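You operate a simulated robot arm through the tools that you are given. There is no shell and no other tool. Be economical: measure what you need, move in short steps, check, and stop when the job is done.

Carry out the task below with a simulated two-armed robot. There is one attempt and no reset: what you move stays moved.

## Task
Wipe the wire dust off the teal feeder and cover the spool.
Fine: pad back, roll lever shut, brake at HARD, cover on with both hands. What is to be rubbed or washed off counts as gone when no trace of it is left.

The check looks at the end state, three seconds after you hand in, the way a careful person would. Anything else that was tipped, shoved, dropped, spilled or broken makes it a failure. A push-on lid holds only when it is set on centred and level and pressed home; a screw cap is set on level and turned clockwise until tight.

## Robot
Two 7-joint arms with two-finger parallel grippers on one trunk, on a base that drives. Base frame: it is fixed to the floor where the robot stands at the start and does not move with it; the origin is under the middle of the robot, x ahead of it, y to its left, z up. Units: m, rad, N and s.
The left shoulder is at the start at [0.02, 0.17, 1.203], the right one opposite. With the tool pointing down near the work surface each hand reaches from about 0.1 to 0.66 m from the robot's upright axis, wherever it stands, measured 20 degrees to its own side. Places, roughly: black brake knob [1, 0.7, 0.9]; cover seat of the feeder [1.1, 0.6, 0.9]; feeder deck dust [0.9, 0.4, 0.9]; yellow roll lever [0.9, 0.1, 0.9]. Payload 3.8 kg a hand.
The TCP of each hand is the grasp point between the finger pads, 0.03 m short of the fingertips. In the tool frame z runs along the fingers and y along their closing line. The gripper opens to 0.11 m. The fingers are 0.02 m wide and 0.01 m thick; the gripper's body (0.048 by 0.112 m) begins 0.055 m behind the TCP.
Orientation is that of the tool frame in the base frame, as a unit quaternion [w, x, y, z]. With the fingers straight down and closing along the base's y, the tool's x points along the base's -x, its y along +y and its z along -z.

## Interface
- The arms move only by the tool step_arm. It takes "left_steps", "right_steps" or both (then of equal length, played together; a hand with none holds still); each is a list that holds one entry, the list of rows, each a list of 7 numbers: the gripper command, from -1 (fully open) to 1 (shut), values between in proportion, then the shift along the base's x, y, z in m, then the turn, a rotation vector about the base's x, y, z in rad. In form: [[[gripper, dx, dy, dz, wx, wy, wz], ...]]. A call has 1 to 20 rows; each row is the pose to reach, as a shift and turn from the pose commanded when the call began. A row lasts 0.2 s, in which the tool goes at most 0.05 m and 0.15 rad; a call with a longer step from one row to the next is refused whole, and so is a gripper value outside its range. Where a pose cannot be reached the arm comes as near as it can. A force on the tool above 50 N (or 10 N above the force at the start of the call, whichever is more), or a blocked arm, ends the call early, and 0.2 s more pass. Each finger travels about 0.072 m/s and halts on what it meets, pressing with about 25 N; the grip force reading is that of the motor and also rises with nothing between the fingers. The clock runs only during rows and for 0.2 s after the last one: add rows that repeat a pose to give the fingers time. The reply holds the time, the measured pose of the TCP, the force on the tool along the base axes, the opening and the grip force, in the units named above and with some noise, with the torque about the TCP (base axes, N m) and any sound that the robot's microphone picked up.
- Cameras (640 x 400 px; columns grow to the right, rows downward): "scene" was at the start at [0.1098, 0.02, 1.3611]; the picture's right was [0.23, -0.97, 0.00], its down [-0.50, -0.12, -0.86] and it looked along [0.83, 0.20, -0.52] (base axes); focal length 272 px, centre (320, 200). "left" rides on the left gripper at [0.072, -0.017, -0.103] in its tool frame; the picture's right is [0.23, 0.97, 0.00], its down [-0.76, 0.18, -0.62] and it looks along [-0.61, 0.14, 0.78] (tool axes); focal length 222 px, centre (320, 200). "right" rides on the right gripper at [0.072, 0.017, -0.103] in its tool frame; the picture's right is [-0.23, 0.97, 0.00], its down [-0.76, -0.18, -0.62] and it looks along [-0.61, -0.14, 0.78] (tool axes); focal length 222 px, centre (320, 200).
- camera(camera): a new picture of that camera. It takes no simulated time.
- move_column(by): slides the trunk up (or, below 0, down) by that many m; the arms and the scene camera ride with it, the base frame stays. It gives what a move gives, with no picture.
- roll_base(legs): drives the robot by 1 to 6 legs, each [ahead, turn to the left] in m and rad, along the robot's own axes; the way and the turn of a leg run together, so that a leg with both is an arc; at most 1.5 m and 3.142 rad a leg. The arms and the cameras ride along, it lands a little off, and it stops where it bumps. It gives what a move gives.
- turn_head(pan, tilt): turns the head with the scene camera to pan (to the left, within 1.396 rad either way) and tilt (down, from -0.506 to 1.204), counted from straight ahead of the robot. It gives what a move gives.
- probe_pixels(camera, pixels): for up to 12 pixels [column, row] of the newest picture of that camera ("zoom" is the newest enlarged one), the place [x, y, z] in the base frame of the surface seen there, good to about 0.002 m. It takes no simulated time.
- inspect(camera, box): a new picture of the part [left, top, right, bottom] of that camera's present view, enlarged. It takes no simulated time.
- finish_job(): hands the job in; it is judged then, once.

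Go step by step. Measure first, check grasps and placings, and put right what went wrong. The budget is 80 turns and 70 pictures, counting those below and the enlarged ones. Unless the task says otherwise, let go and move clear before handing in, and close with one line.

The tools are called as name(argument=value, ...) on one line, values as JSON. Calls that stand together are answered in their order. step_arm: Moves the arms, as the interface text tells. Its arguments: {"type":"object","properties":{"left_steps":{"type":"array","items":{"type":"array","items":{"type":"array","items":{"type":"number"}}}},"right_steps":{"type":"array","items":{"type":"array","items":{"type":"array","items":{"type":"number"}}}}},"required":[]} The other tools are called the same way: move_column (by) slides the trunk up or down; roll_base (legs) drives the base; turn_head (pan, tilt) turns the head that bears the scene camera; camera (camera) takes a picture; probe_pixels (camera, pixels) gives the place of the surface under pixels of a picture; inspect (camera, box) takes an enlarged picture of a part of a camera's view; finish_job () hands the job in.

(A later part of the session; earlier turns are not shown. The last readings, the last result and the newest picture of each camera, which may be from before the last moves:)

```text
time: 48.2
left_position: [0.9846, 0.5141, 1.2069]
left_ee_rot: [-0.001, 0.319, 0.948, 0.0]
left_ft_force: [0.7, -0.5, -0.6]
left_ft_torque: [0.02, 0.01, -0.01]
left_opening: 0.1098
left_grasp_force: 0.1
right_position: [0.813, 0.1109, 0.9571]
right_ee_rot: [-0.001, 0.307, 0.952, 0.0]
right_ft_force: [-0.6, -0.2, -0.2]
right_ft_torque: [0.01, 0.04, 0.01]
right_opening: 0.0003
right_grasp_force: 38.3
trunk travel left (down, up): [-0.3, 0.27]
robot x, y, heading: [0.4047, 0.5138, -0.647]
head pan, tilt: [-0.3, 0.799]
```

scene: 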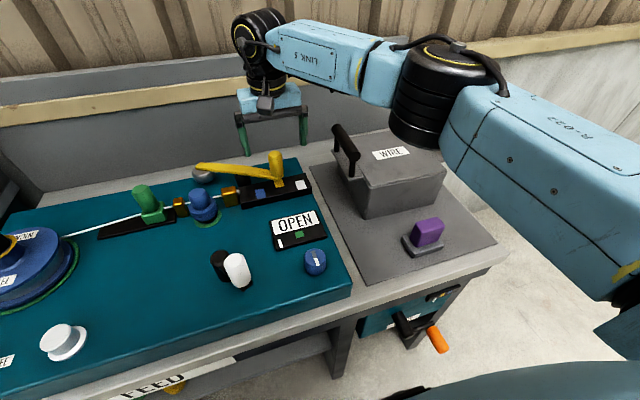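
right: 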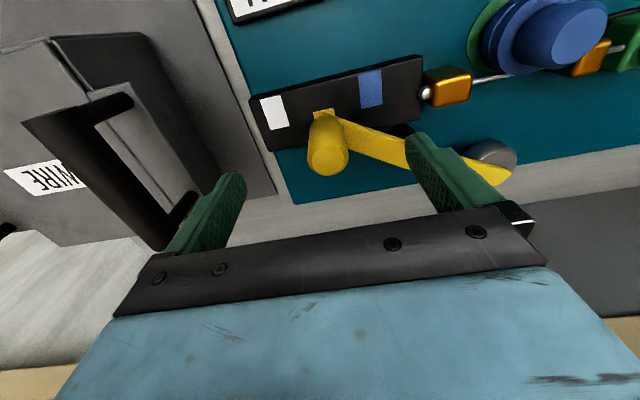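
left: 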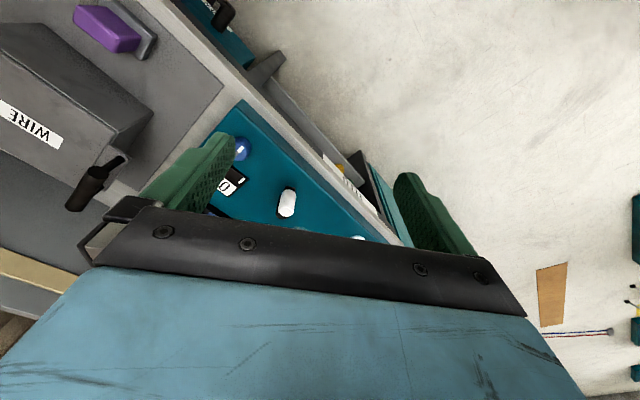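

The fingers slipped off the handle; look at what happened.

step_arm(right_steps=[[[1, -0.012, 0.009, 0, 0, 0, 0], [1, -0.024, 0.018, 0.02, 0, 0, 0], [1, -0.05, 0.04, 0.06, 0, 0, 0], [-1, -0.075, 0.06, 0.09, 0, 0, 0], [-1, -0.075, 0.06, 0.09, 0, 0, 0], [-1, -0.075, 0.06, 0.09, 0, 0, 0], [-1, -0.075, 0.06, 0.09, 0, 0, 0]]])

inspect(camera="right", box=[180, 60, 500, 260])

inspect(camera="scene", box=[170, 110, 350, 260])

```text
refused: row 3 steps farther than a row can; nothing moved
```

```text
2.00 times, centred on (340, 160) of right
```

zoom: 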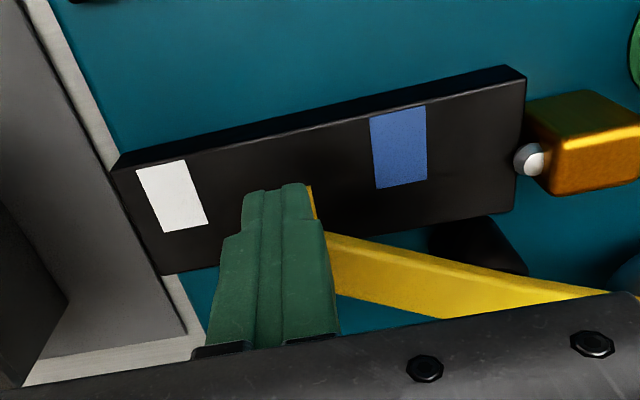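

```text
2.67 times, centred on (260, 185) of scene
```

zoom: 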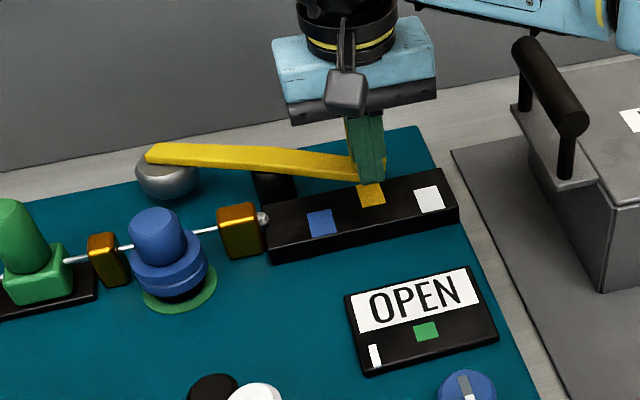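

The lever didn't budge; I'd held only its front edge. Re-grip centred further back at (0.834, 0.09).

step_arm(right_steps=[[[1, -0.012, 0.009, 0.02, 0, 0, 0], [-1, -0.012, 0.009, 0.06, 0, 0, 0], [-1, -0.012, 0.009, 0.06, 0, 0, 0], [-1, -0.012, 0.009, 0.06, 0, 0, 0], [-1, 0.01, -0.008, 0.06, 0, 0, 0], [-1, 0.022, -0.02, 0.06, 0, 0, 0], [-1, 0.022, -0.02, 0.03, 0, 0, 0], [-1, 0.022, -0.02, 0, 0, 0, 0], [-1, 0.022, -0.02, 0, 0, 0, 0], [0, 0.022, -0.02, 0, 0, 0, 0], [0.6, 0.022, -0.02, 0, 0, 0, 0], [1, 0.022, -0.02, 0, 0, 0, 0], [1, 0.022, -0.02, 0, 0, 0, 0], [1, 0.022, -0.02, 0, 0, 0, 0]]])

```text
time: 51.2
left_position: [0.982, 0.5151, 1.2081]
left_ee_rot: [0.0, 0.318, 0.948, -0.001]
left_ft_force: [0.0, 1.3, 0.3]
left_ft_torque: [0.03, 0.0, -0.01]
left_opening: 0.11
left_grasp_force: 0.1
right_position: [0.834, 0.0903, 0.9598]
right_ee_rot: [0.0, 0.306, 0.952, 0.0]
right_ft_force: [-3.0, -1.9, -0.3]
right_ft_torque: [0.47, -0.4, -0.05]
right_opening: 0.0318
right_grasp_force: 45.1
trunk travel left (down, up): [-0.3, 0.27]
robot x, y, heading: [0.4021, 0.5176, -0.651]
head pan, tilt: [-0.3, 0.799]
```

step_arm(right_steps=[[[1, -0.008, 0.006, 0, 0, 0, 0], [1, -0.016, 0.012, 0, 0, 0, 0]]])

```text
time: 51.8
left_position: [0.9858, 0.5128, 1.2061]
left_ee_rot: [-0.002, 0.318, 0.948, 0.0]
left_ft_force: [0.1, -0.3, 1.0]
left_ft_torque: [-0.02, -0.03, 0.01]
left_opening: 0.1099
left_grasp_force: 0.0
right_position: [0.8233, 0.1018, 0.9589]
right_ee_rot: [0.003, 0.306, 0.952, 0.0]
right_ft_force: [32.6, -14.1, -0.4]
right_ft_torque: [-0.66, 0.24, 0.17]
right_opening: 0.0299
right_grasp_force: 45.0
trunk travel left (down, up): [-0.3, 0.27]
robot x, y, heading: [0.3997, 0.5188, -0.642]
head pan, tilt: [-0.3, 0.799]
```

Front is resisted (35 N). Try the opposite way, perpendicular to the arm toward the back.

step_arm(right_steps=[[[1, 0.008, -0.006, 0, 0, 0, 0], [1, 0.014, -0.012, 0, 0, 0, 0], [1, 0.018, -0.022, 0, 0, 0, 0], [1, 0.022, -0.032, 0, 0, 0, 0]]])

```text
time: 52.8
left_position: [0.9839, 0.515, 1.2088]
left_ee_rot: [0.001, 0.318, 0.948, -0.001]
left_ft_force: [-0.7, 0.1, 0.1]
left_ft_torque: [-0.03, -0.04, 0.01]
left_opening: 0.1102
left_grasp_force: 0.1
right_position: [0.8416, 0.072, 0.9578]
right_ee_rot: [-0.001, 0.306, 0.952, 0.0]
right_ft_force: [-0.1, 2.7, -1.0]
right_ft_torque: [-0.01, 0.03, 0.05]
right_opening: 0.0
right_grasp_force: 37.7
trunk travel left (down, up): [-0.3, 0.27]
robot x, y, heading: [0.3966, 0.5161, -0.645]
head pan, tilt: [-0.3, 0.799]
```

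inspect(camera="right", box=[180, 20, 500, 220])

inspect(camera="scene", box=[170, 120, 330, 220])

```text
2.00 times, centred on (340, 120) of right
```

zoom: 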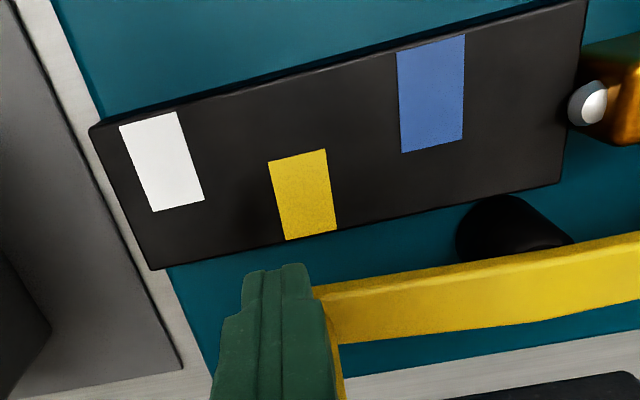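

```text
4.00 times, centred on (250, 170) of scene
```

zoom: 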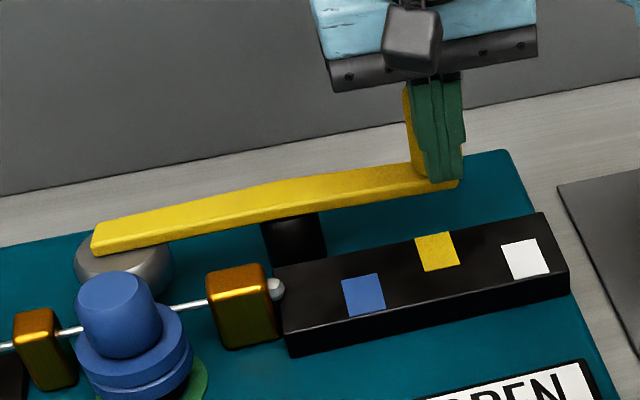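

The lever did swing: it turns on the black post, its dome roller end coming toward the blue roll as the handle goes back — that's closing. My closed fingers are now in front of the handle; keep pushing it back.

step_arm(right_steps=[[[1, 0.008, -0.006, 0, 0, 0, 0], [1, 0.016, -0.012, 0, 0, 0, 0], [1, 0.025, -0.018, 0, 0, 0, 0], [1, 0.034, -0.023, 0, 0, 0, 0], [1, 0.043, -0.028, 0, 0, 0, 0], [1, 0.043, -0.028, 0, 0, 0, 0]]])

inspect(camera="scene", box=[170, 110, 350, 260])

```text
time: 54.2
left_position: [0.9839, 0.5142, 1.2079]
left_ee_rot: [0.0, 0.317, 0.948, -0.001]
left_ft_force: [0.5, 0.2, 0.6]
left_ft_torque: [-0.01, -0.01, 0.04]
left_opening: 0.11
left_grasp_force: 0.1
right_position: [0.8404, 0.0688, 0.9596]
right_ee_rot: [0.0, 0.306, 0.952, 0.0]
right_ft_force: [-0.5, 0.1, 0.5]
right_ft_torque: [0.02, 0.01, -0.01]
right_opening: 0.0
right_grasp_force: 37.8
right hand out of reach, approached as far as the arm can: row 1, 2, 3, 4, 5, 6
trunk travel left (down, up): [-0.3, 0.27]
robot x, y, heading: [0.3981, 0.5162, -0.647]
head pan, tilt: [-0.3, 0.799]
```

```text
2.67 times, centred on (260, 185) of scene
```

zoom: 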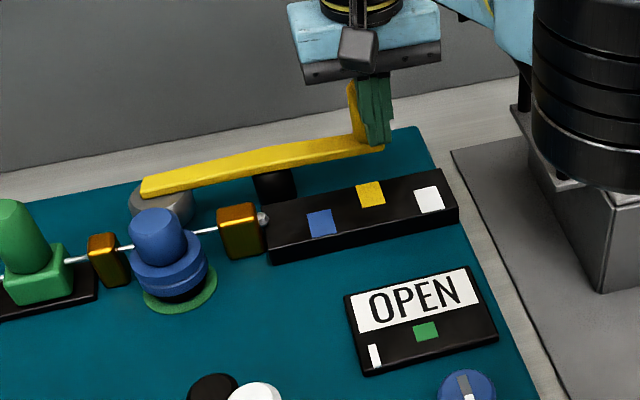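

Arm is at its limit; back the hand off slightly, drive 5 cm nearer, then push on.

step_arm(right_steps=[[[1, -0.02, 0.015, 0, 0, 0, 0], [1, -0.045, 0.035, 0, 0, 0, 0], [1, -0.045, 0.035, 0, 0, 0, 0]]])

roll_base(legs=[[0.06, 0]])

```text
time: 55.0
left_position: [0.983, 0.5148, 1.2086]
left_ee_rot: [0.0, 0.318, 0.948, 0.0]
left_ft_force: [0.1, 0.1, -0.2]
left_ft_torque: [0.02, 0.01, -0.01]
left_opening: 0.11
left_grasp_force: 0.1
right_position: [0.7948, 0.1026, 0.9598]
right_ee_rot: [0.0, 0.307, 0.952, 0.0]
right_ft_force: [0.4, 0.7, -0.2]
right_ft_torque: [0.03, 0.02, 0.01]
right_opening: 0.0001
right_grasp_force: 37.4
trunk travel left (down, up): [-0.3, 0.27]
robot x, y, heading: [0.4005, 0.5158, -0.647]
head pan, tilt: [-0.3, 0.799]
```

```text
time: 56.0
left_position: [1.0308, 0.4787, 1.2073]
left_ee_rot: [0.0, 0.318, 0.948, 0.0]
left_ft_force: [0.1, -0.7, -0.3]
left_ft_torque: [0.03, 0.0, 0.02]
left_opening: 0.1099
left_grasp_force: 0.2
right_position: [0.8434, 0.0664, 0.9594]
right_ee_rot: [0.0, 0.306, 0.952, -0.001]
right_ft_force: [-0.1, -0.1, 0.4]
right_ft_torque: [0.02, 0.0, 0.01]
right_opening: 0.0
right_grasp_force: 37.9
trunk travel left (down, up): [-0.3, 0.27]
robot x, y, heading: [0.4455, 0.4772, -0.653]
head pan, tilt: [-0.3, 0.799]
```

step_arm(right_steps=[[[1, 0.01, -0.007, 0, 0, 0, 0], [1, 0.02, -0.014, 0, 0, 0, 0], [1, 0.029, -0.019, 0, 0, 0, 0], [1, 0.038, -0.023, 0, 0, 0, 0], [1, 0.038, -0.023, 0, 0, 0, 0]]])

camera(camera="scene")

```text
time: 56.7
left_position: [1.0247, 0.4812, 1.2111]
left_ee_rot: [0.002, 0.319, 0.948, 0.0]
left_ft_force: [-0.9, 0.0, -0.2]
left_ft_torque: [0.01, 0.0, 0.0]
left_opening: 0.1099
left_grasp_force: 0.1
right_position: [0.8542, 0.0582, 0.9598]
right_ee_rot: [-0.013, 0.304, 0.953, 0.002]
right_ft_force: [-32.6, 14.3, 17.0]
right_ft_torque: [-0.36, -0.64, 0.06]
right_opening: 0.0
right_grasp_force: 37.7
trunk travel left (down, up): [-0.3, 0.27]
robot x, y, heading: [0.4422, 0.4799, -0.644]
head pan, tilt: [-0.3, 0.799]
stopped in row 3 (right hand): the force on the tool passed its limit at 60 N (the readings are from after the stop); the commanded pose is now the measured one
```

```text
36 pictures are left
```

scene: 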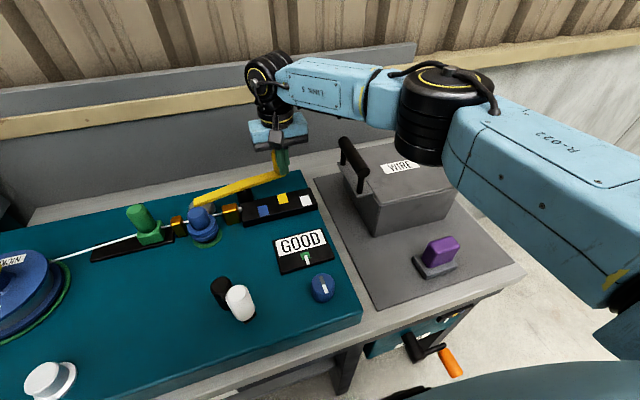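

The panel now reads GOOD with the needle in green: lever shut. Back off and verify it stays.

step_arm(right_steps=[[[1, -0.015, 0.01, 0, 0, 0, 0], [1, -0.035, 0.025, 0.02, 0, 0, 0], [1, -0.06, 0.045, 0.05, 0, 0, 0], [1, -0.08, 0.06, 0.09, 0, 0, 0], [-1, -0.1, 0.07, 0.13, 0, 0, 0], [-1, -0.13, 0.09, 0.16, 0, 0, 0], [-1, -0.16, 0.11, 0.19, 0, 0, 0], [-1, -0.19, 0.13, 0.2, 0, 0, 0], [-1, -0.22, 0.15, 0.2, 0, 0, 0]]])

turn_head(pan=0.3, tilt=0.8)

camera(camera="scene")

```text
time: 58.7
left_position: [1.0289, 0.4788, 1.2085]
left_ee_rot: [0.001, 0.319, 0.948, 0.0]
left_ft_force: [-0.3, 0.0, 0.1]
left_ft_torque: [0.02, -0.01, 0.0]
left_opening: 0.11
left_grasp_force: 0.0
right_position: [0.6393, 0.2042, 1.1549]
right_ee_rot: [-0.011, 0.304, 0.952, 0.0]
right_ft_force: [0.3, 1.0, -0.1]
right_ft_torque: [0.0, 0.03, 0.01]
right_opening: 0.1099
right_grasp_force: 0.0
trunk travel left (down, up): [-0.3, 0.27]
robot x, y, heading: [0.4438, 0.4808, -0.652]
head pan, tilt: [-0.3, 0.799]
```

```text
time: 59.7
left_position: [1.0302, 0.4779, 1.2087]
left_ee_rot: [0.0, 0.319, 0.948, 0.0]
left_ft_force: [-0.1, -0.2, 0.7]
left_ft_torque: [0.01, -0.01, -0.02]
left_opening: 0.1101
left_grasp_force: 0.2
right_position: [0.6404, 0.2049, 1.1561]
right_ee_rot: [-0.011, 0.305, 0.952, 0.001]
right_ft_force: [0.5, 0.8, 0.7]
right_ft_torque: [0.0, -0.01, -0.01]
right_opening: 0.1099
right_grasp_force: 0.0
trunk travel left (down, up): [-0.3, 0.27]
robot x, y, heading: [0.4476, 0.4818, -0.647]
head pan, tilt: [0.3, 0.799]
```

```text
35 pictures are left
```

scene: 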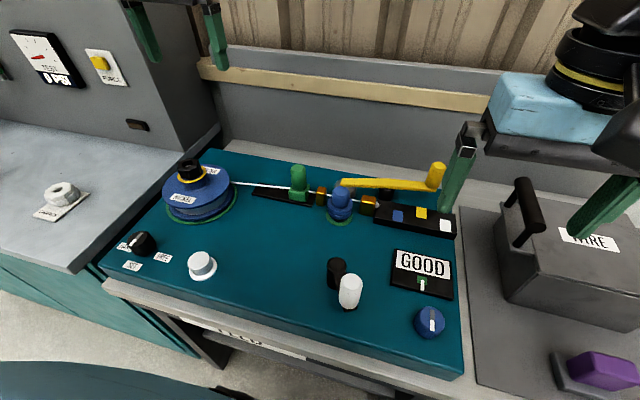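

Lever stays shut. Now the brake knob at (142, 242): inspect and measure.

inspect(camera="scene", box=[105, 215, 185, 275])

probe_pixels(camera="zoom", pixels=[[280, 150], [230, 200], [330, 170], [265, 220], [300, 290], [200, 260], [360, 240], [140, 240], [220, 390], [455, 340], [250, 170], [280, 210]])

```text
6.67 times, centred on (145, 245) of scene
```

zoom: 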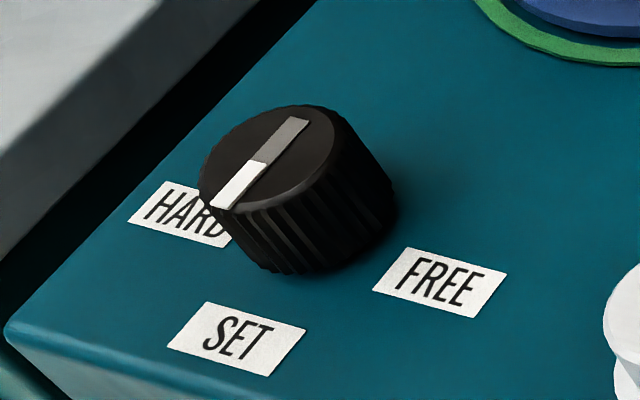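

```text
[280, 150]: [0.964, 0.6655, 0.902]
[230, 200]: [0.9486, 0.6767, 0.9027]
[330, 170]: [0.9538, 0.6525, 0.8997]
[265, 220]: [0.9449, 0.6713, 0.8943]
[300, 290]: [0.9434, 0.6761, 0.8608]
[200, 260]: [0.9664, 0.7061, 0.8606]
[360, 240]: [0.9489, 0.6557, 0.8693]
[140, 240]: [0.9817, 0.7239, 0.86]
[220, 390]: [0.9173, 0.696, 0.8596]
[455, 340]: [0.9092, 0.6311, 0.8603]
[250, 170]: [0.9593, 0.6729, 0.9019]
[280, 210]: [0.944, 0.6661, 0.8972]
```

probe_pixels(camera="zoom", pixels=[[165, 187], [135, 220], [172, 212], [205, 303], [300, 330], [237, 340], [405, 250], [500, 275], [440, 283], [308, 122], [290, 120], [218, 208]])

```text
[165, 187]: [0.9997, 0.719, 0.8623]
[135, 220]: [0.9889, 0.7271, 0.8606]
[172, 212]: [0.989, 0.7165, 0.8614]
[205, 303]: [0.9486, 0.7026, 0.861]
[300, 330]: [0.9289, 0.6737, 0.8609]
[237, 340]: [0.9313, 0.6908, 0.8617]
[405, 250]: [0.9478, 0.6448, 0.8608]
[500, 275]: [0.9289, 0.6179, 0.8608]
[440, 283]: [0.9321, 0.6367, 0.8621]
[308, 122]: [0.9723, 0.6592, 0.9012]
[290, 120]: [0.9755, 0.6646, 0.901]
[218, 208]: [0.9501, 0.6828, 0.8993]
```

Pointer (white end) at ~145° = SET; HARD lies at ~57°, i.e. 90° clockwise from above. Bring the left hand above the knob, pre-turned +45°.

step_arm(left_steps=[[[-1, -0.01, 0.032, -0.01, 0, 0, 0.13], [-1, -0.022, 0.064, -0.03, 0, 0, 0.26], [-1, -0.034, 0.096, -0.05, 0, 0, 0.39], [-1, -0.046, 0.128, -0.07, 0, 0, 0.52], [-1, -0.058, 0.16, -0.1, 0, 0, 0.65], [-1, -0.0695, 0.1935, -0.13, 0, 0, 0.785], [-1, -0.0695, 0.1935, -0.17, 0, 0, 0.785], [-1, -0.0695, 0.1935, -0.21, 0, 0, 0.785], [-1, -0.0695, 0.1935, -0.24, 0, 0, 0.785], [-1, -0.0695, 0.1935, -0.24, 0, 0, 0.785]]])

camera(camera="left")

inspect(camera="scene", box=[60, 120, 300, 290])

```text
time: 61.9
left_position: [0.96, 0.6715, 0.9695]
left_ee_rot: [0.001, -0.067, 0.998, 0.0]
left_ft_force: [0.2, 0.4, 0.1]
left_ft_torque: [0.01, 0.01, 0.0]
left_opening: 0.11
left_grasp_force: 0.0
right_position: [0.6401, 0.204, 1.1565]
right_ee_rot: [-0.01, 0.306, 0.952, 0.001]
right_ft_force: [0.4, -0.7, 0.0]
right_ft_torque: [-0.01, 0.01, 0.01]
right_opening: 0.11
right_grasp_force: 0.0
trunk travel left (down, up): [-0.3, 0.27]
robot x, y, heading: [0.4474, 0.4838, -0.647]
head pan, tilt: [0.3, 0.799]
```

```text
33 pictures are left
```

left: 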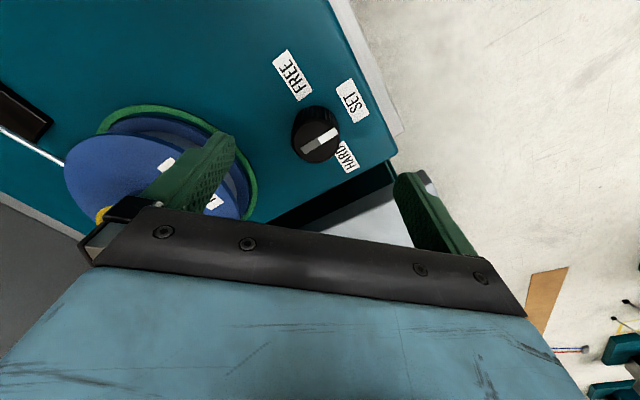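

```text
2.35 times, centred on (180, 205) of scene
```

zoom: 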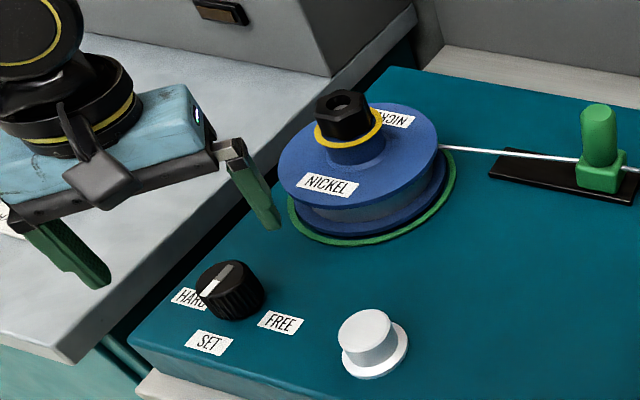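

step_arm(left_steps=[[[-1, 0.0005, 0, -0.03, 0, 0, 0], [-1, 0.0005, 0, -0.06, 0, 0, 0], [-1, 0.0005, 0, -0.074, 0, 0, 0], [-1, 0.0005, 0, -0.074, 0, 0, 0], [-0.2, 0.0005, 0, -0.074, 0, 0, 0], [0.3, 0.0005, 0, -0.074, 0, 0, 0], [1, 0.0005, 0, -0.074, 0, 0, 0], [1, 0.0005, 0, -0.074, 0, 0, 0], [1, 0.0005, 0, -0.074, 0, 0, 0]]])

inspect(camera="scene", box=[80, 160, 240, 290])

```text
time: 63.9
left_position: [0.9602, 0.6692, 0.8945]
left_ee_rot: [0.0, -0.067, 0.998, -0.002]
left_ft_force: [-0.2, -15.9, -6.0]
left_ft_torque: [0.07, -0.08, -0.03]
left_opening: 0.0404
left_grasp_force: 44.8
right_position: [0.64, 0.2029, 1.1554]
right_ee_rot: [-0.011, 0.305, 0.952, 0.002]
right_ft_force: [0.6, 1.0, -1.0]
right_ft_torque: [0.0, 0.05, 0.0]
right_opening: 0.1099
right_grasp_force: 0.0
trunk travel left (down, up): [-0.3, 0.27]
robot x, y, heading: [0.4466, 0.4775, -0.645]
head pan, tilt: [0.3, 0.799]
```

```text
3.08 times, centred on (160, 225) of scene
```

zoom: 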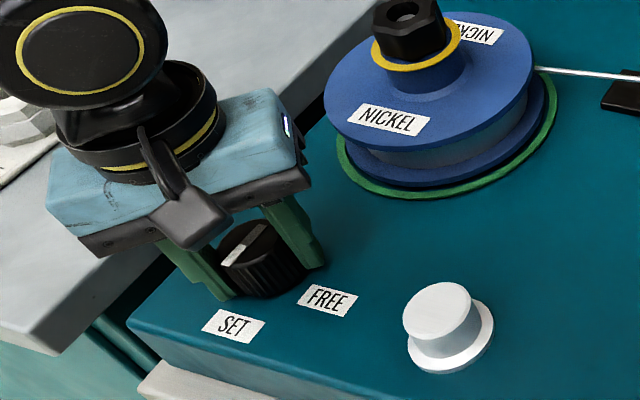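

Gripped, knob centre is slightly lower in y. Turn clockwise 90°.

step_arm(left_steps=[[[1, 0, -0.006, 0, 0, 0, 0], [1, 0, -0.006, 0, 0, 0, -0.14], [1, 0, -0.006, 0, 0, 0, -0.28], [1, 0, -0.006, 0, 0, 0, -0.42], [1, 0, -0.006, 0, 0, 0, -0.56], [1, 0, -0.006, 0, 0, 0, -0.7], [1, 0, -0.006, 0, 0, 0, -0.84], [1, 0, -0.006, 0, 0, 0, -0.98], [1, 0, -0.006, 0, 0, 0, -1.12], [1, 0, -0.006, 0, 0, 0, -1.26], [1, 0, -0.006, 0, 0, 0, -1.4], [1, 0, -0.006, 0, 0, 0, -1.54], [1, 0, -0.006, 0, 0, 0, -1.54]]])

inspect(camera="scene", box=[80, 160, 240, 290])

```text
time: 66.7
left_position: [0.963, 0.6726, 0.8939]
left_ee_rot: [-0.001, 0.644, 0.765, 0.003]
left_ft_force: [13.5, 35.8, 8.6]
left_ft_torque: [0.4, 0.72, 0.04]
left_opening: 0.0404
left_grasp_force: 44.9
right_position: [0.6427, 0.208, 1.1558]
right_ee_rot: [-0.01, 0.306, 0.952, 0.0]
right_ft_force: [0.7, 0.1, -0.1]
right_ft_torque: [-0.02, -0.01, -0.01]
right_opening: 0.1099
right_grasp_force: 0.0
trunk travel left (down, up): [-0.3, 0.27]
robot x, y, heading: [0.4438, 0.48, -0.645]
head pan, tilt: [0.3, 0.799]
```

```text
3.08 times, centred on (160, 225) of scene
```

zoom: 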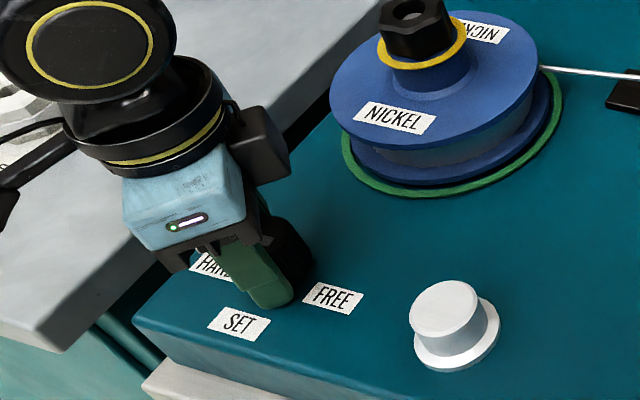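

Release, rise and check.

step_arm(left_steps=[[[0.3, 0, 0.003, 0, 0, 0, 0], [-0.3, 0, 0.003, 0, 0, 0, 0], [-1, 0, 0.003, 0, 0, 0, 0], [-1, 0, 0.003, 0, 0, 0, 0], [-1, 0, 0.003, 0, 0, 0, 0], [-1, 0, 0.003, 0.05, 0, 0, 0], [-1, 0, 0.003, 0.1, 0, 0, 0], [-1, 0, 0.003, 0.15, 0, 0, 0], [-1, 0, 0.003, 0.2, 0, 0, 0.1], [-1, 0, 0.003, 0.23, 0, 0, 0.24], [-1, 0, 0.003, 0.26, 0, 0, 0.38], [-1, 0, -0.03, 0.26, 0, 0, 0.52], [-1, 0, -0.03, 0.26, 0, 0, 0.66], [-1, 0, -0.03, 0.26, 0, 0, 0.75]]])

inspect(camera="scene", box=[80, 160, 240, 290])

```text
time: 69.7
left_position: [0.9594, 0.6346, 1.154]
left_ee_rot: [0.0, 0.32, 0.948, 0.0]
left_ft_force: [0.7, -0.4, 0.0]
left_ft_torque: [0.05, 0.0, 0.01]
left_opening: 0.11
left_grasp_force: 0.1
right_position: [0.64, 0.2043, 1.1563]
right_ee_rot: [-0.009, 0.305, 0.952, 0.002]
right_ft_force: [0.1, -0.8, -0.9]
right_ft_torque: [0.01, -0.01, 0.02]
right_opening: 0.1097
right_grasp_force: 0.2
trunk travel left (down, up): [-0.3, 0.27]
robot x, y, heading: [0.4441, 0.4852, -0.656]
head pan, tilt: [0.3, 0.799]
```

```text
3.08 times, centred on (160, 225) of scene
```

zoom: 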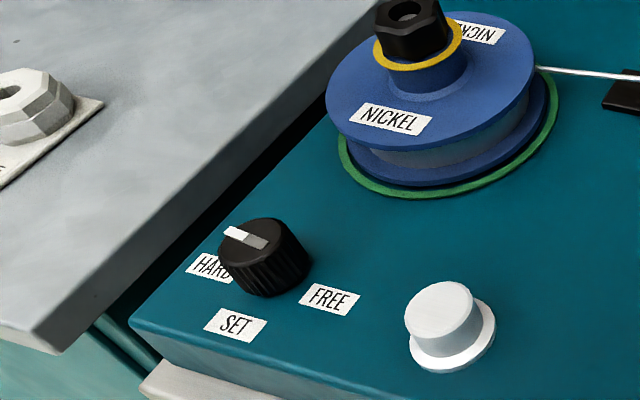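

probe_pixels(camera="zoom", pixels=[[230, 231], [263, 244], [226, 235], [240, 227], [248, 239], [255, 222], [300, 245], [222, 255]])

inspect(camera="left", box=[200, 0, 500, 190])

```text
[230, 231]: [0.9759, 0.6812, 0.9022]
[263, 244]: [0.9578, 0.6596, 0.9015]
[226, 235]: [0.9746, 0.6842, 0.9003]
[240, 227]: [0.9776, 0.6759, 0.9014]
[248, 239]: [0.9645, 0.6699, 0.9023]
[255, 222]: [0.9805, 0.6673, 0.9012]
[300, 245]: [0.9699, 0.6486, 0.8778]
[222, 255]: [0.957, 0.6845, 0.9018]
```

```text
2.11 times, centred on (350, 95) of left
```

zoom: 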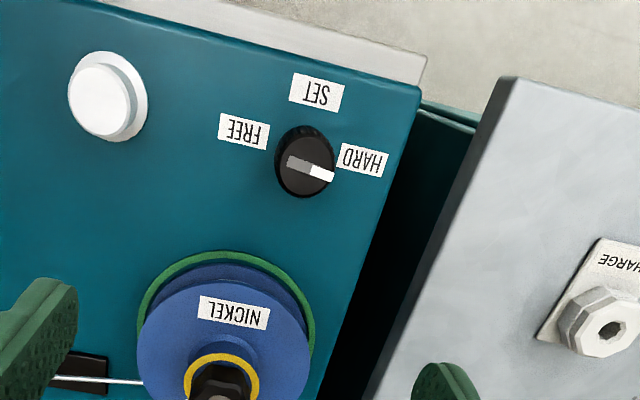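

inspect(camera="left", box=[290, 30, 390, 100])

probe_pixels(camera="zoom", pixels=[[281, 285], [374, 325], [330, 305], [440, 295], [400, 240], [520, 265], [510, 330], [380, 330], [55, 205], [320, 85], [455, 270], [270, 270]])

```text
5.71 times, centred on (340, 65) of left
```

zoom: 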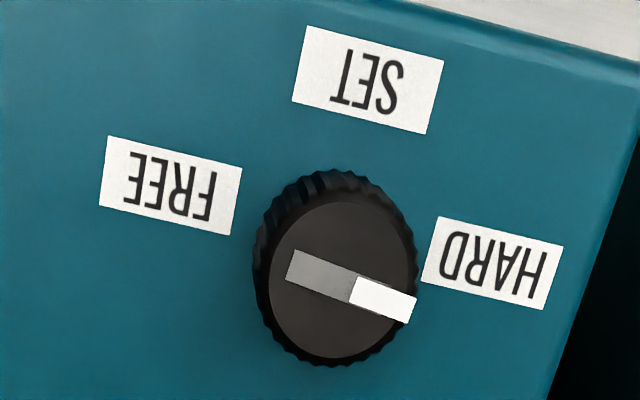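

```text
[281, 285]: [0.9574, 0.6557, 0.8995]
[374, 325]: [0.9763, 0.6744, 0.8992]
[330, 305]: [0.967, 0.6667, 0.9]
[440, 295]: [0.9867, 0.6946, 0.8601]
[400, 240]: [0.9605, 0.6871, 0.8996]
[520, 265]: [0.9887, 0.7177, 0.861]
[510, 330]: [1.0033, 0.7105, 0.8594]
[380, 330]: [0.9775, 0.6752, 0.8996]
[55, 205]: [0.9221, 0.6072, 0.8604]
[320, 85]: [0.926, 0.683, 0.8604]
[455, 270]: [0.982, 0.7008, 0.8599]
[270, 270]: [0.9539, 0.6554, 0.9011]
```

Pointer sits ~16° past the HARD label's centre (label centre lies ~10° frontward of the sideways axis). I'll re-grip and turn back about 15° counter-clockwise.

step_arm(left_steps=[[[-1, 0.004, 0.016, -0.03, 0, 0, 0], [-1, 0.0076, 0.034, -0.07, 0, 0, 0], [-1, 0.0076, 0.034, -0.12, 0, 0, 0], [-1, 0.0076, 0.034, -0.17, 0, 0, 0], [-1, 0.0076, 0.034, -0.22, 0, 0, 0], [-1, 0.0076, 0.034, -0.258, 0, 0, 0], [-1, 0.0076, 0.034, -0.258, 0, 0, 0], [-0.2, 0.0076, 0.034, -0.258, 0, 0, 0], [0.3, 0.0076, 0.034, -0.258, 0, 0, 0], [1, 0.0076, 0.034, -0.258, 0, 0, 0], [1, 0.0076, 0.034, -0.258, 0, 0, 0]]])

step_arm(left_steps=[[[1, 0, 0, 0, 0, 0, 0.13], [1, 0, 0, 0, 0, 0, 0.25], [1, 0, 0, 0, 0, 0, 0.25], [0.2, 0, 0, 0, 0, 0, 0.25], [-0.5, 0, 0, 0, 0, 0, 0.25], [-1, 0, 0, 0, 0, 0, 0.25], [-1, 0, 0, 0, 0, 0, 0.25], [-1, 0, 0, 0, 0, 0, 0.25], [-1, 0, 0, 0.05, 0, 0, 0.25], [-1, 0, 0, 0.1, 0, 0, 0.25], [-1, 0, 0, 0.15, 0, 0, 0.25], [-1, 0, 0, 0.2, 0, 0, 0.13], [-1, 0, -0.03, 0.258, 0, 0, 0], [-1, 0, -0.03, 0.258, 0, 0, 0]]])

inspect(camera="left", box=[290, 30, 390, 100])

```text
time: 72.1
left_position: [0.9647, 0.6693, 0.8961]
left_ee_rot: [-0.001, 0.323, 0.947, -0.001]
left_ft_force: [-7.7, -9.7, -7.4]
left_ft_torque: [-0.04, -0.79, 0.01]
left_opening: 0.0418
left_grasp_force: 44.8
right_position: [0.6392, 0.2038, 1.1556]
right_ee_rot: [-0.01, 0.305, 0.952, 0.002]
right_ft_force: [-0.3, 0.4, 0.2]
right_ft_torque: [-0.01, -0.01, 0.02]
right_opening: 0.1101
right_grasp_force: 0.1
trunk travel left (down, up): [-0.3, 0.27]
robot x, y, heading: [0.447, 0.484, -0.647]
head pan, tilt: [0.3, 0.799]
```

```text
refused: row 13 steps farther than a row can; nothing moved
```

```text
5.71 times, centred on (340, 65) of left
```

zoom: 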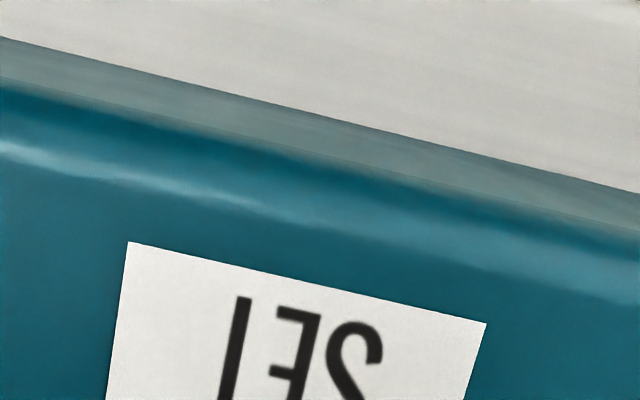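

step_arm(left_steps=[[[1, 0, 0, 0, 0, 0, 0.13], [1, 0, 0, 0, 0, 0, 0.25], [1, 0, 0, 0, 0, 0, 0.25], [0.2, 0, 0, 0, 0, 0, 0.25], [-0.5, 0, 0, 0, 0, 0, 0.25], [-1, 0, 0, 0, 0, 0, 0.25], [-1, 0, 0, 0, 0, 0, 0.25], [-1, 0, 0, 0, 0, 0, 0.25], [-1, 0, 0, 0.05, 0, 0, 0.25], [-1, 0, 0, 0.1, 0, 0, 0.25], [-1, 0, 0, 0.15, 0, 0, 0.25], [-1, 0, 0, 0.19, 0, 0, 0.13], [-1, 0, -0.015, 0.22, 0, 0, 0.05], [-1, 0, -0.03, 0.258, 0, 0, 0], [-1, 0, -0.03, 0.258, 0, 0, 0]]])

inspect(camera="left", box=[290, 30, 390, 100])

```text
time: 75.3
left_position: [0.9683, 0.6403, 1.1539]
left_ee_rot: [0.0, 0.321, 0.947, -0.001]
left_ft_force: [0.9, 0.4, -0.5]
left_ft_torque: [-0.01, 0.03, -0.02]
left_opening: 0.1101
left_grasp_force: 0.1
right_position: [0.6411, 0.2053, 1.1556]
right_ee_rot: [-0.01, 0.305, 0.952, 0.001]
right_ft_force: [0.8, 0.1, -0.4]
right_ft_torque: [-0.05, 0.01, 0.01]
right_opening: 0.1098
right_grasp_force: 0.0
trunk travel left (down, up): [-0.3, 0.27]
robot x, y, heading: [0.444, 0.4778, -0.647]
head pan, tilt: [0.3, 0.799]
```

```text
5.71 times, centred on (340, 65) of left
```

zoom: 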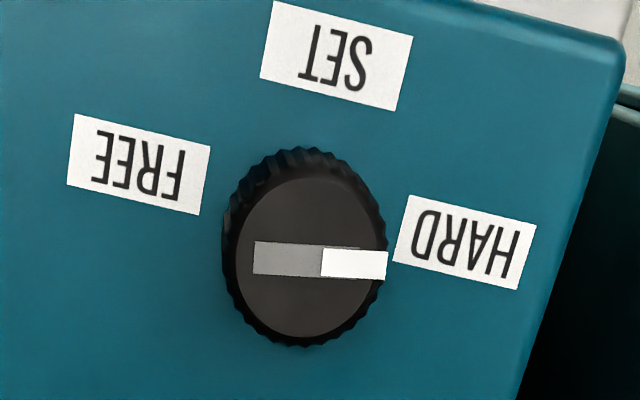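

Brake now points squarely at HARD. Next measure spool seat and cover: view both.

turn_head(pan=-0.25, tilt=0.75)

step_arm(right_steps=[[[-1, -0.04, 0.03, 0, 0, 0, 0], [-1, -0.08, 0.06, 0.02, 0, 0, 0], [-1, -0.12, 0.08, 0.04, 0, 0, 0]]])

camera(camera="scene")

camera(camera="left")

```text
time: 76.2
left_position: [0.9675, 0.6399, 1.1538]
left_ee_rot: [0.0, 0.322, 0.947, 0.0]
left_ft_force: [0.9, -0.6, 0.1]
left_ft_torque: [0.0, -0.01, -0.02]
left_opening: 0.1099
left_grasp_force: 0.1
right_position: [0.6407, 0.2049, 1.1557]
right_ee_rot: [-0.011, 0.303, 0.953, 0.001]
right_ft_force: [1.1, -0.7, -0.5]
right_ft_torque: [-0.01, 0.03, 0.01]
right_opening: 0.11
right_grasp_force: 0.1
trunk travel left (down, up): [-0.3, 0.27]
robot x, y, heading: [0.4418, 0.4815, -0.654]
head pan, tilt: [-0.25, 0.75]
```

```text
refused: row 2 steps farther than a row can; nothing moved
```

```text
24 pictures are left
```

scene: 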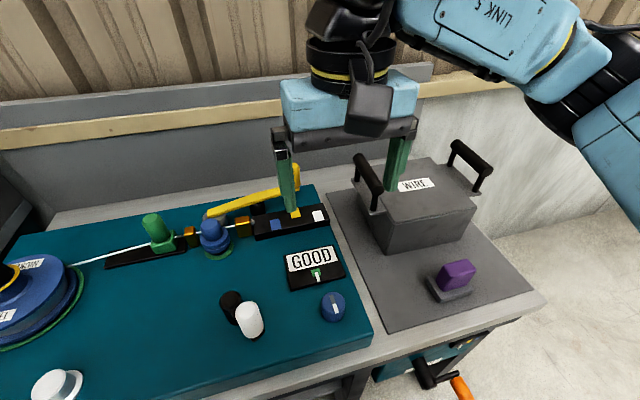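

```text
23 pictures are left
```

left: 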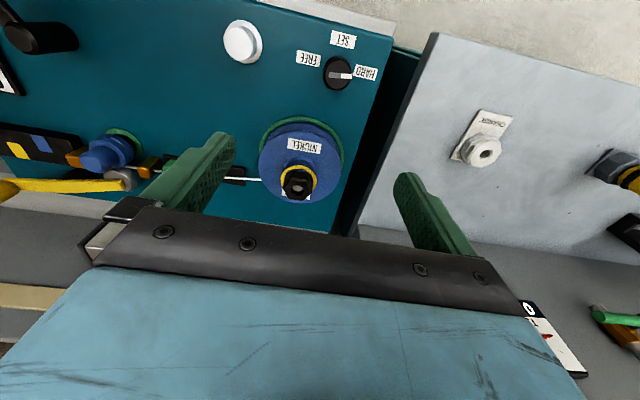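

inspect(camera="left", box=[240, 105, 360, 205])

inspect(camera="scene", box=[320, 120, 560, 300])

```text
4.00 times, centred on (300, 155) of left
```

zoom: 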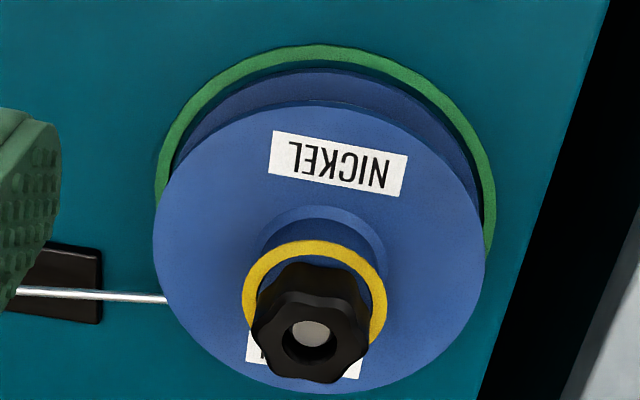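

```text
2.22 times, centred on (440, 210) of scene
```

zoom: 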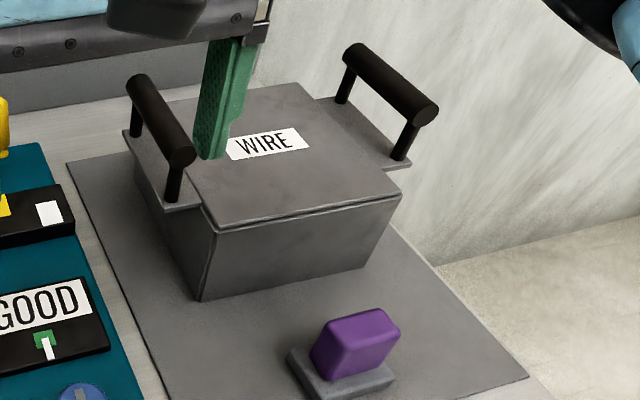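

probe_pixels(camera="left", pixels=[[260.8, 147.5], [300, 117.5], [342.5, 155], [270.5, 130.5], [332, 133], [298, 190], [260, 165], [340, 167.5], [302.5, 132], [293, 192], [305, 186]])

probe_pixels(camera="zoom", pixels=[[215, 228], [400, 195], [295, 85], [200, 298], [365, 262], [133, 82], [185, 155], [355, 52], [430, 108], [135, 150], [265, 145], [75, 162]])

```text
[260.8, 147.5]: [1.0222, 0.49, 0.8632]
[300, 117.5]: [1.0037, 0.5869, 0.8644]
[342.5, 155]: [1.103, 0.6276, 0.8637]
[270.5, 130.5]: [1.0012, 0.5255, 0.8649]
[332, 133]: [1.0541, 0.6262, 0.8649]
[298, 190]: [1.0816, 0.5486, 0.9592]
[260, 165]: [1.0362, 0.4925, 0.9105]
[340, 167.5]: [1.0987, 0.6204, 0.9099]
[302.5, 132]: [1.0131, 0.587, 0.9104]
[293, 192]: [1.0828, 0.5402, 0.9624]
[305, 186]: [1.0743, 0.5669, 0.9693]
```

```text
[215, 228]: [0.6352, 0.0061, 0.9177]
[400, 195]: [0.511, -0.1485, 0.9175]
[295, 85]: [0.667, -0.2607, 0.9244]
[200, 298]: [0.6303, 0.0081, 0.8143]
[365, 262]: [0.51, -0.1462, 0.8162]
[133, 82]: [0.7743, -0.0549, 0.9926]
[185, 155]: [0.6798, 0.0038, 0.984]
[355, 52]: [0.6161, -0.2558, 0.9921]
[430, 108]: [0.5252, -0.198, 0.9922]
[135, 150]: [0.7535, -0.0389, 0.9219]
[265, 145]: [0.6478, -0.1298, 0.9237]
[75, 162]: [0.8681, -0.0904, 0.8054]
```

Seat centre ≈ (1.078, 0.551); cover centre ≈ (0.650, -0.127), handle bars ±0.128 along the bench axis, top z 0.992. Check the orange crank that juts out below before driving there.

probe_pixels(camera="scene", pixels=[[459, 386], [432, 374], [450, 362], [415, 375], [540, 300], [372, 340], [400, 385], [480, 335], [462, 395]])

```text
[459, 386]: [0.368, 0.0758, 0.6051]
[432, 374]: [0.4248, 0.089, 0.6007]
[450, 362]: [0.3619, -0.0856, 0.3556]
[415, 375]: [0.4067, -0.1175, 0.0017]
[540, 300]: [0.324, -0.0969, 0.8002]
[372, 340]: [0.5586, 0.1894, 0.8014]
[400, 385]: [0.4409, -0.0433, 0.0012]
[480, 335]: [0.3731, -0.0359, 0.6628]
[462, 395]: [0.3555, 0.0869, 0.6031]
```

The orange crank end is at d≈0.24 from my reference line; I must know my base's extent. Look down at my own base.

turn_head(pan=0, tilt=1.2)

camera(camera="scene")

probe_pixels(camera="scene", pixels=[[320, 390], [320, 360], [320, 340], [320, 320], [320, 300], [200, 380], [440, 380], [100, 390], [540, 390], [260, 370], [380, 370], [320, 280]])

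```text
time: 77.2
left_position: [0.9673, 0.639, 1.1538]
left_ee_rot: [0.0, 0.321, 0.947, 0.0]
left_ft_force: [-0.1, 0.2, -1.1]
left_ft_torque: [0.02, -0.03, -0.03]
left_opening: 0.1096
left_grasp_force: 0.0
right_position: [0.641, 0.2052, 1.156]
right_ee_rot: [-0.01, 0.305, 0.952, 0.0]
right_ft_force: [0.9, -0.3, -0.2]
right_ft_torque: [0.01, 0.01, -0.01]
right_opening: 0.1098
right_grasp_force: 0.0
trunk travel left (down, up): [-0.3, 0.27]
robot x, y, heading: [0.4479, 0.4809, -0.647]
head pan, tilt: [0.0, 1.201]
```

```text
20 pictures are left
```

scene: 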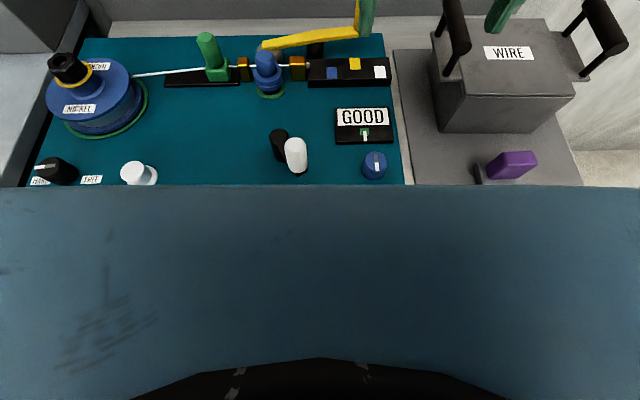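

```text
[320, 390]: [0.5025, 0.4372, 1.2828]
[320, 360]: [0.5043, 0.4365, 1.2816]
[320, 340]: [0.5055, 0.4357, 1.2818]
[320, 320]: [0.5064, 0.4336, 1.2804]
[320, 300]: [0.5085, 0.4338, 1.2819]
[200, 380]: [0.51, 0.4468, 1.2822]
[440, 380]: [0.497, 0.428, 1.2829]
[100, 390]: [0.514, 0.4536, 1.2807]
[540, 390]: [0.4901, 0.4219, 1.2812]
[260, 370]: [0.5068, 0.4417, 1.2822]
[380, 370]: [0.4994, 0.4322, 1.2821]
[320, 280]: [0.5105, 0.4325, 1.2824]
```

No view of the base, but I passed the crank at d≈0 before without touching. So I'll back up to d≈0, drive back along the bench and face the cover there.

roll_base(legs=[[-0.08, 0], [0, 1.595], [-0.374, 0], [0, -1.571]])

turn_head(pan=0, tilt=0.7)

camera(camera="scene")

```text
time: 87.9
left_position: [0.6797, 0.3948, 1.1547]
left_ee_rot: [0.001, 0.314, 0.949, 0.0]
left_ft_force: [0.0, 0.8, 0.2]
left_ft_torque: [-0.02, 0.02, -0.01]
left_opening: 0.1099
left_grasp_force: 0.1
right_position: [0.3578, -0.0453, 1.155]
right_ee_rot: [-0.011, 0.298, 0.954, 0.001]
right_ft_force: [-1.0, 0.5, 0.5]
right_ft_torque: [0.0, 0.01, 0.0]
right_opening: 0.1101
right_grasp_force: 0.1
trunk travel left (down, up): [-0.3, 0.27]
robot x, y, heading: [0.1565, 0.2258, -0.631]
head pan, tilt: [0.0, 1.201]
```

```text
time: 88.8
left_position: [0.6789, 0.3949, 1.1531]
left_ee_rot: [0.0, 0.315, 0.949, 0.0]
left_ft_force: [-0.9, -0.3, -0.3]
left_ft_torque: [0.02, 0.03, 0.02]
left_opening: 0.11
left_grasp_force: 0.2
right_position: [0.3574, -0.0456, 1.1563]
right_ee_rot: [-0.011, 0.297, 0.955, 0.001]
right_ft_force: [0.8, 0.4, -0.6]
right_ft_torque: [0.02, -0.01, 0.0]
right_opening: 0.1101
right_grasp_force: 0.0
trunk travel left (down, up): [-0.3, 0.27]
robot x, y, heading: [0.1605, 0.2302, -0.635]
head pan, tilt: [0.0, 0.7]
```

```text
19 pictures are left
```

scene: 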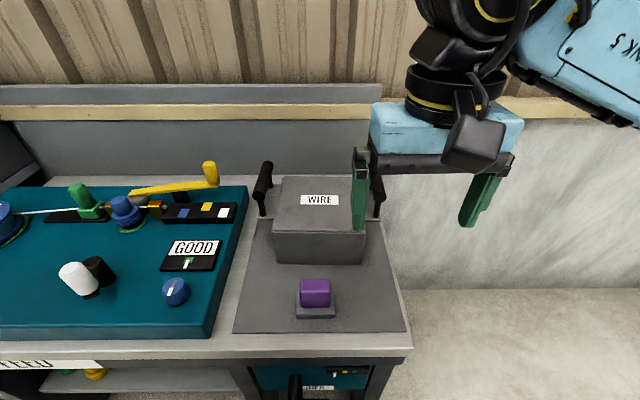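

inspect(camera="scene", box=[230, 150, 410, 270])

probe_pixels(camera="zoom", pixels=[[128, 50], [118, 85], [105, 122], [128, 60], [510, 80], [520, 120], [525, 145], [165, 280], [465, 275], [170, 95], [115, 170], [515, 190]])

```text
3.33 times, centred on (320, 210) of scene
```

zoom: 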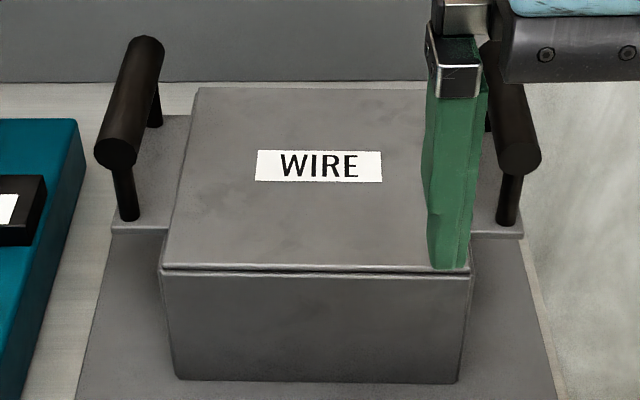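

```text
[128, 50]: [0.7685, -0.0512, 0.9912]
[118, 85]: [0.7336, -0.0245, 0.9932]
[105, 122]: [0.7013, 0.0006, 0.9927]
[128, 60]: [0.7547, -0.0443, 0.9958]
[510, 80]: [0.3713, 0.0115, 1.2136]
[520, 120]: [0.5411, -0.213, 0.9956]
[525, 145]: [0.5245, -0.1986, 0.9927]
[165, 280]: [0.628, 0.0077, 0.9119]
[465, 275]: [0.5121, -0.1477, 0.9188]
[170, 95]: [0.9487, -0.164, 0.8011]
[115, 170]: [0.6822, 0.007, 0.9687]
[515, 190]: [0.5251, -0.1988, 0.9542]
```

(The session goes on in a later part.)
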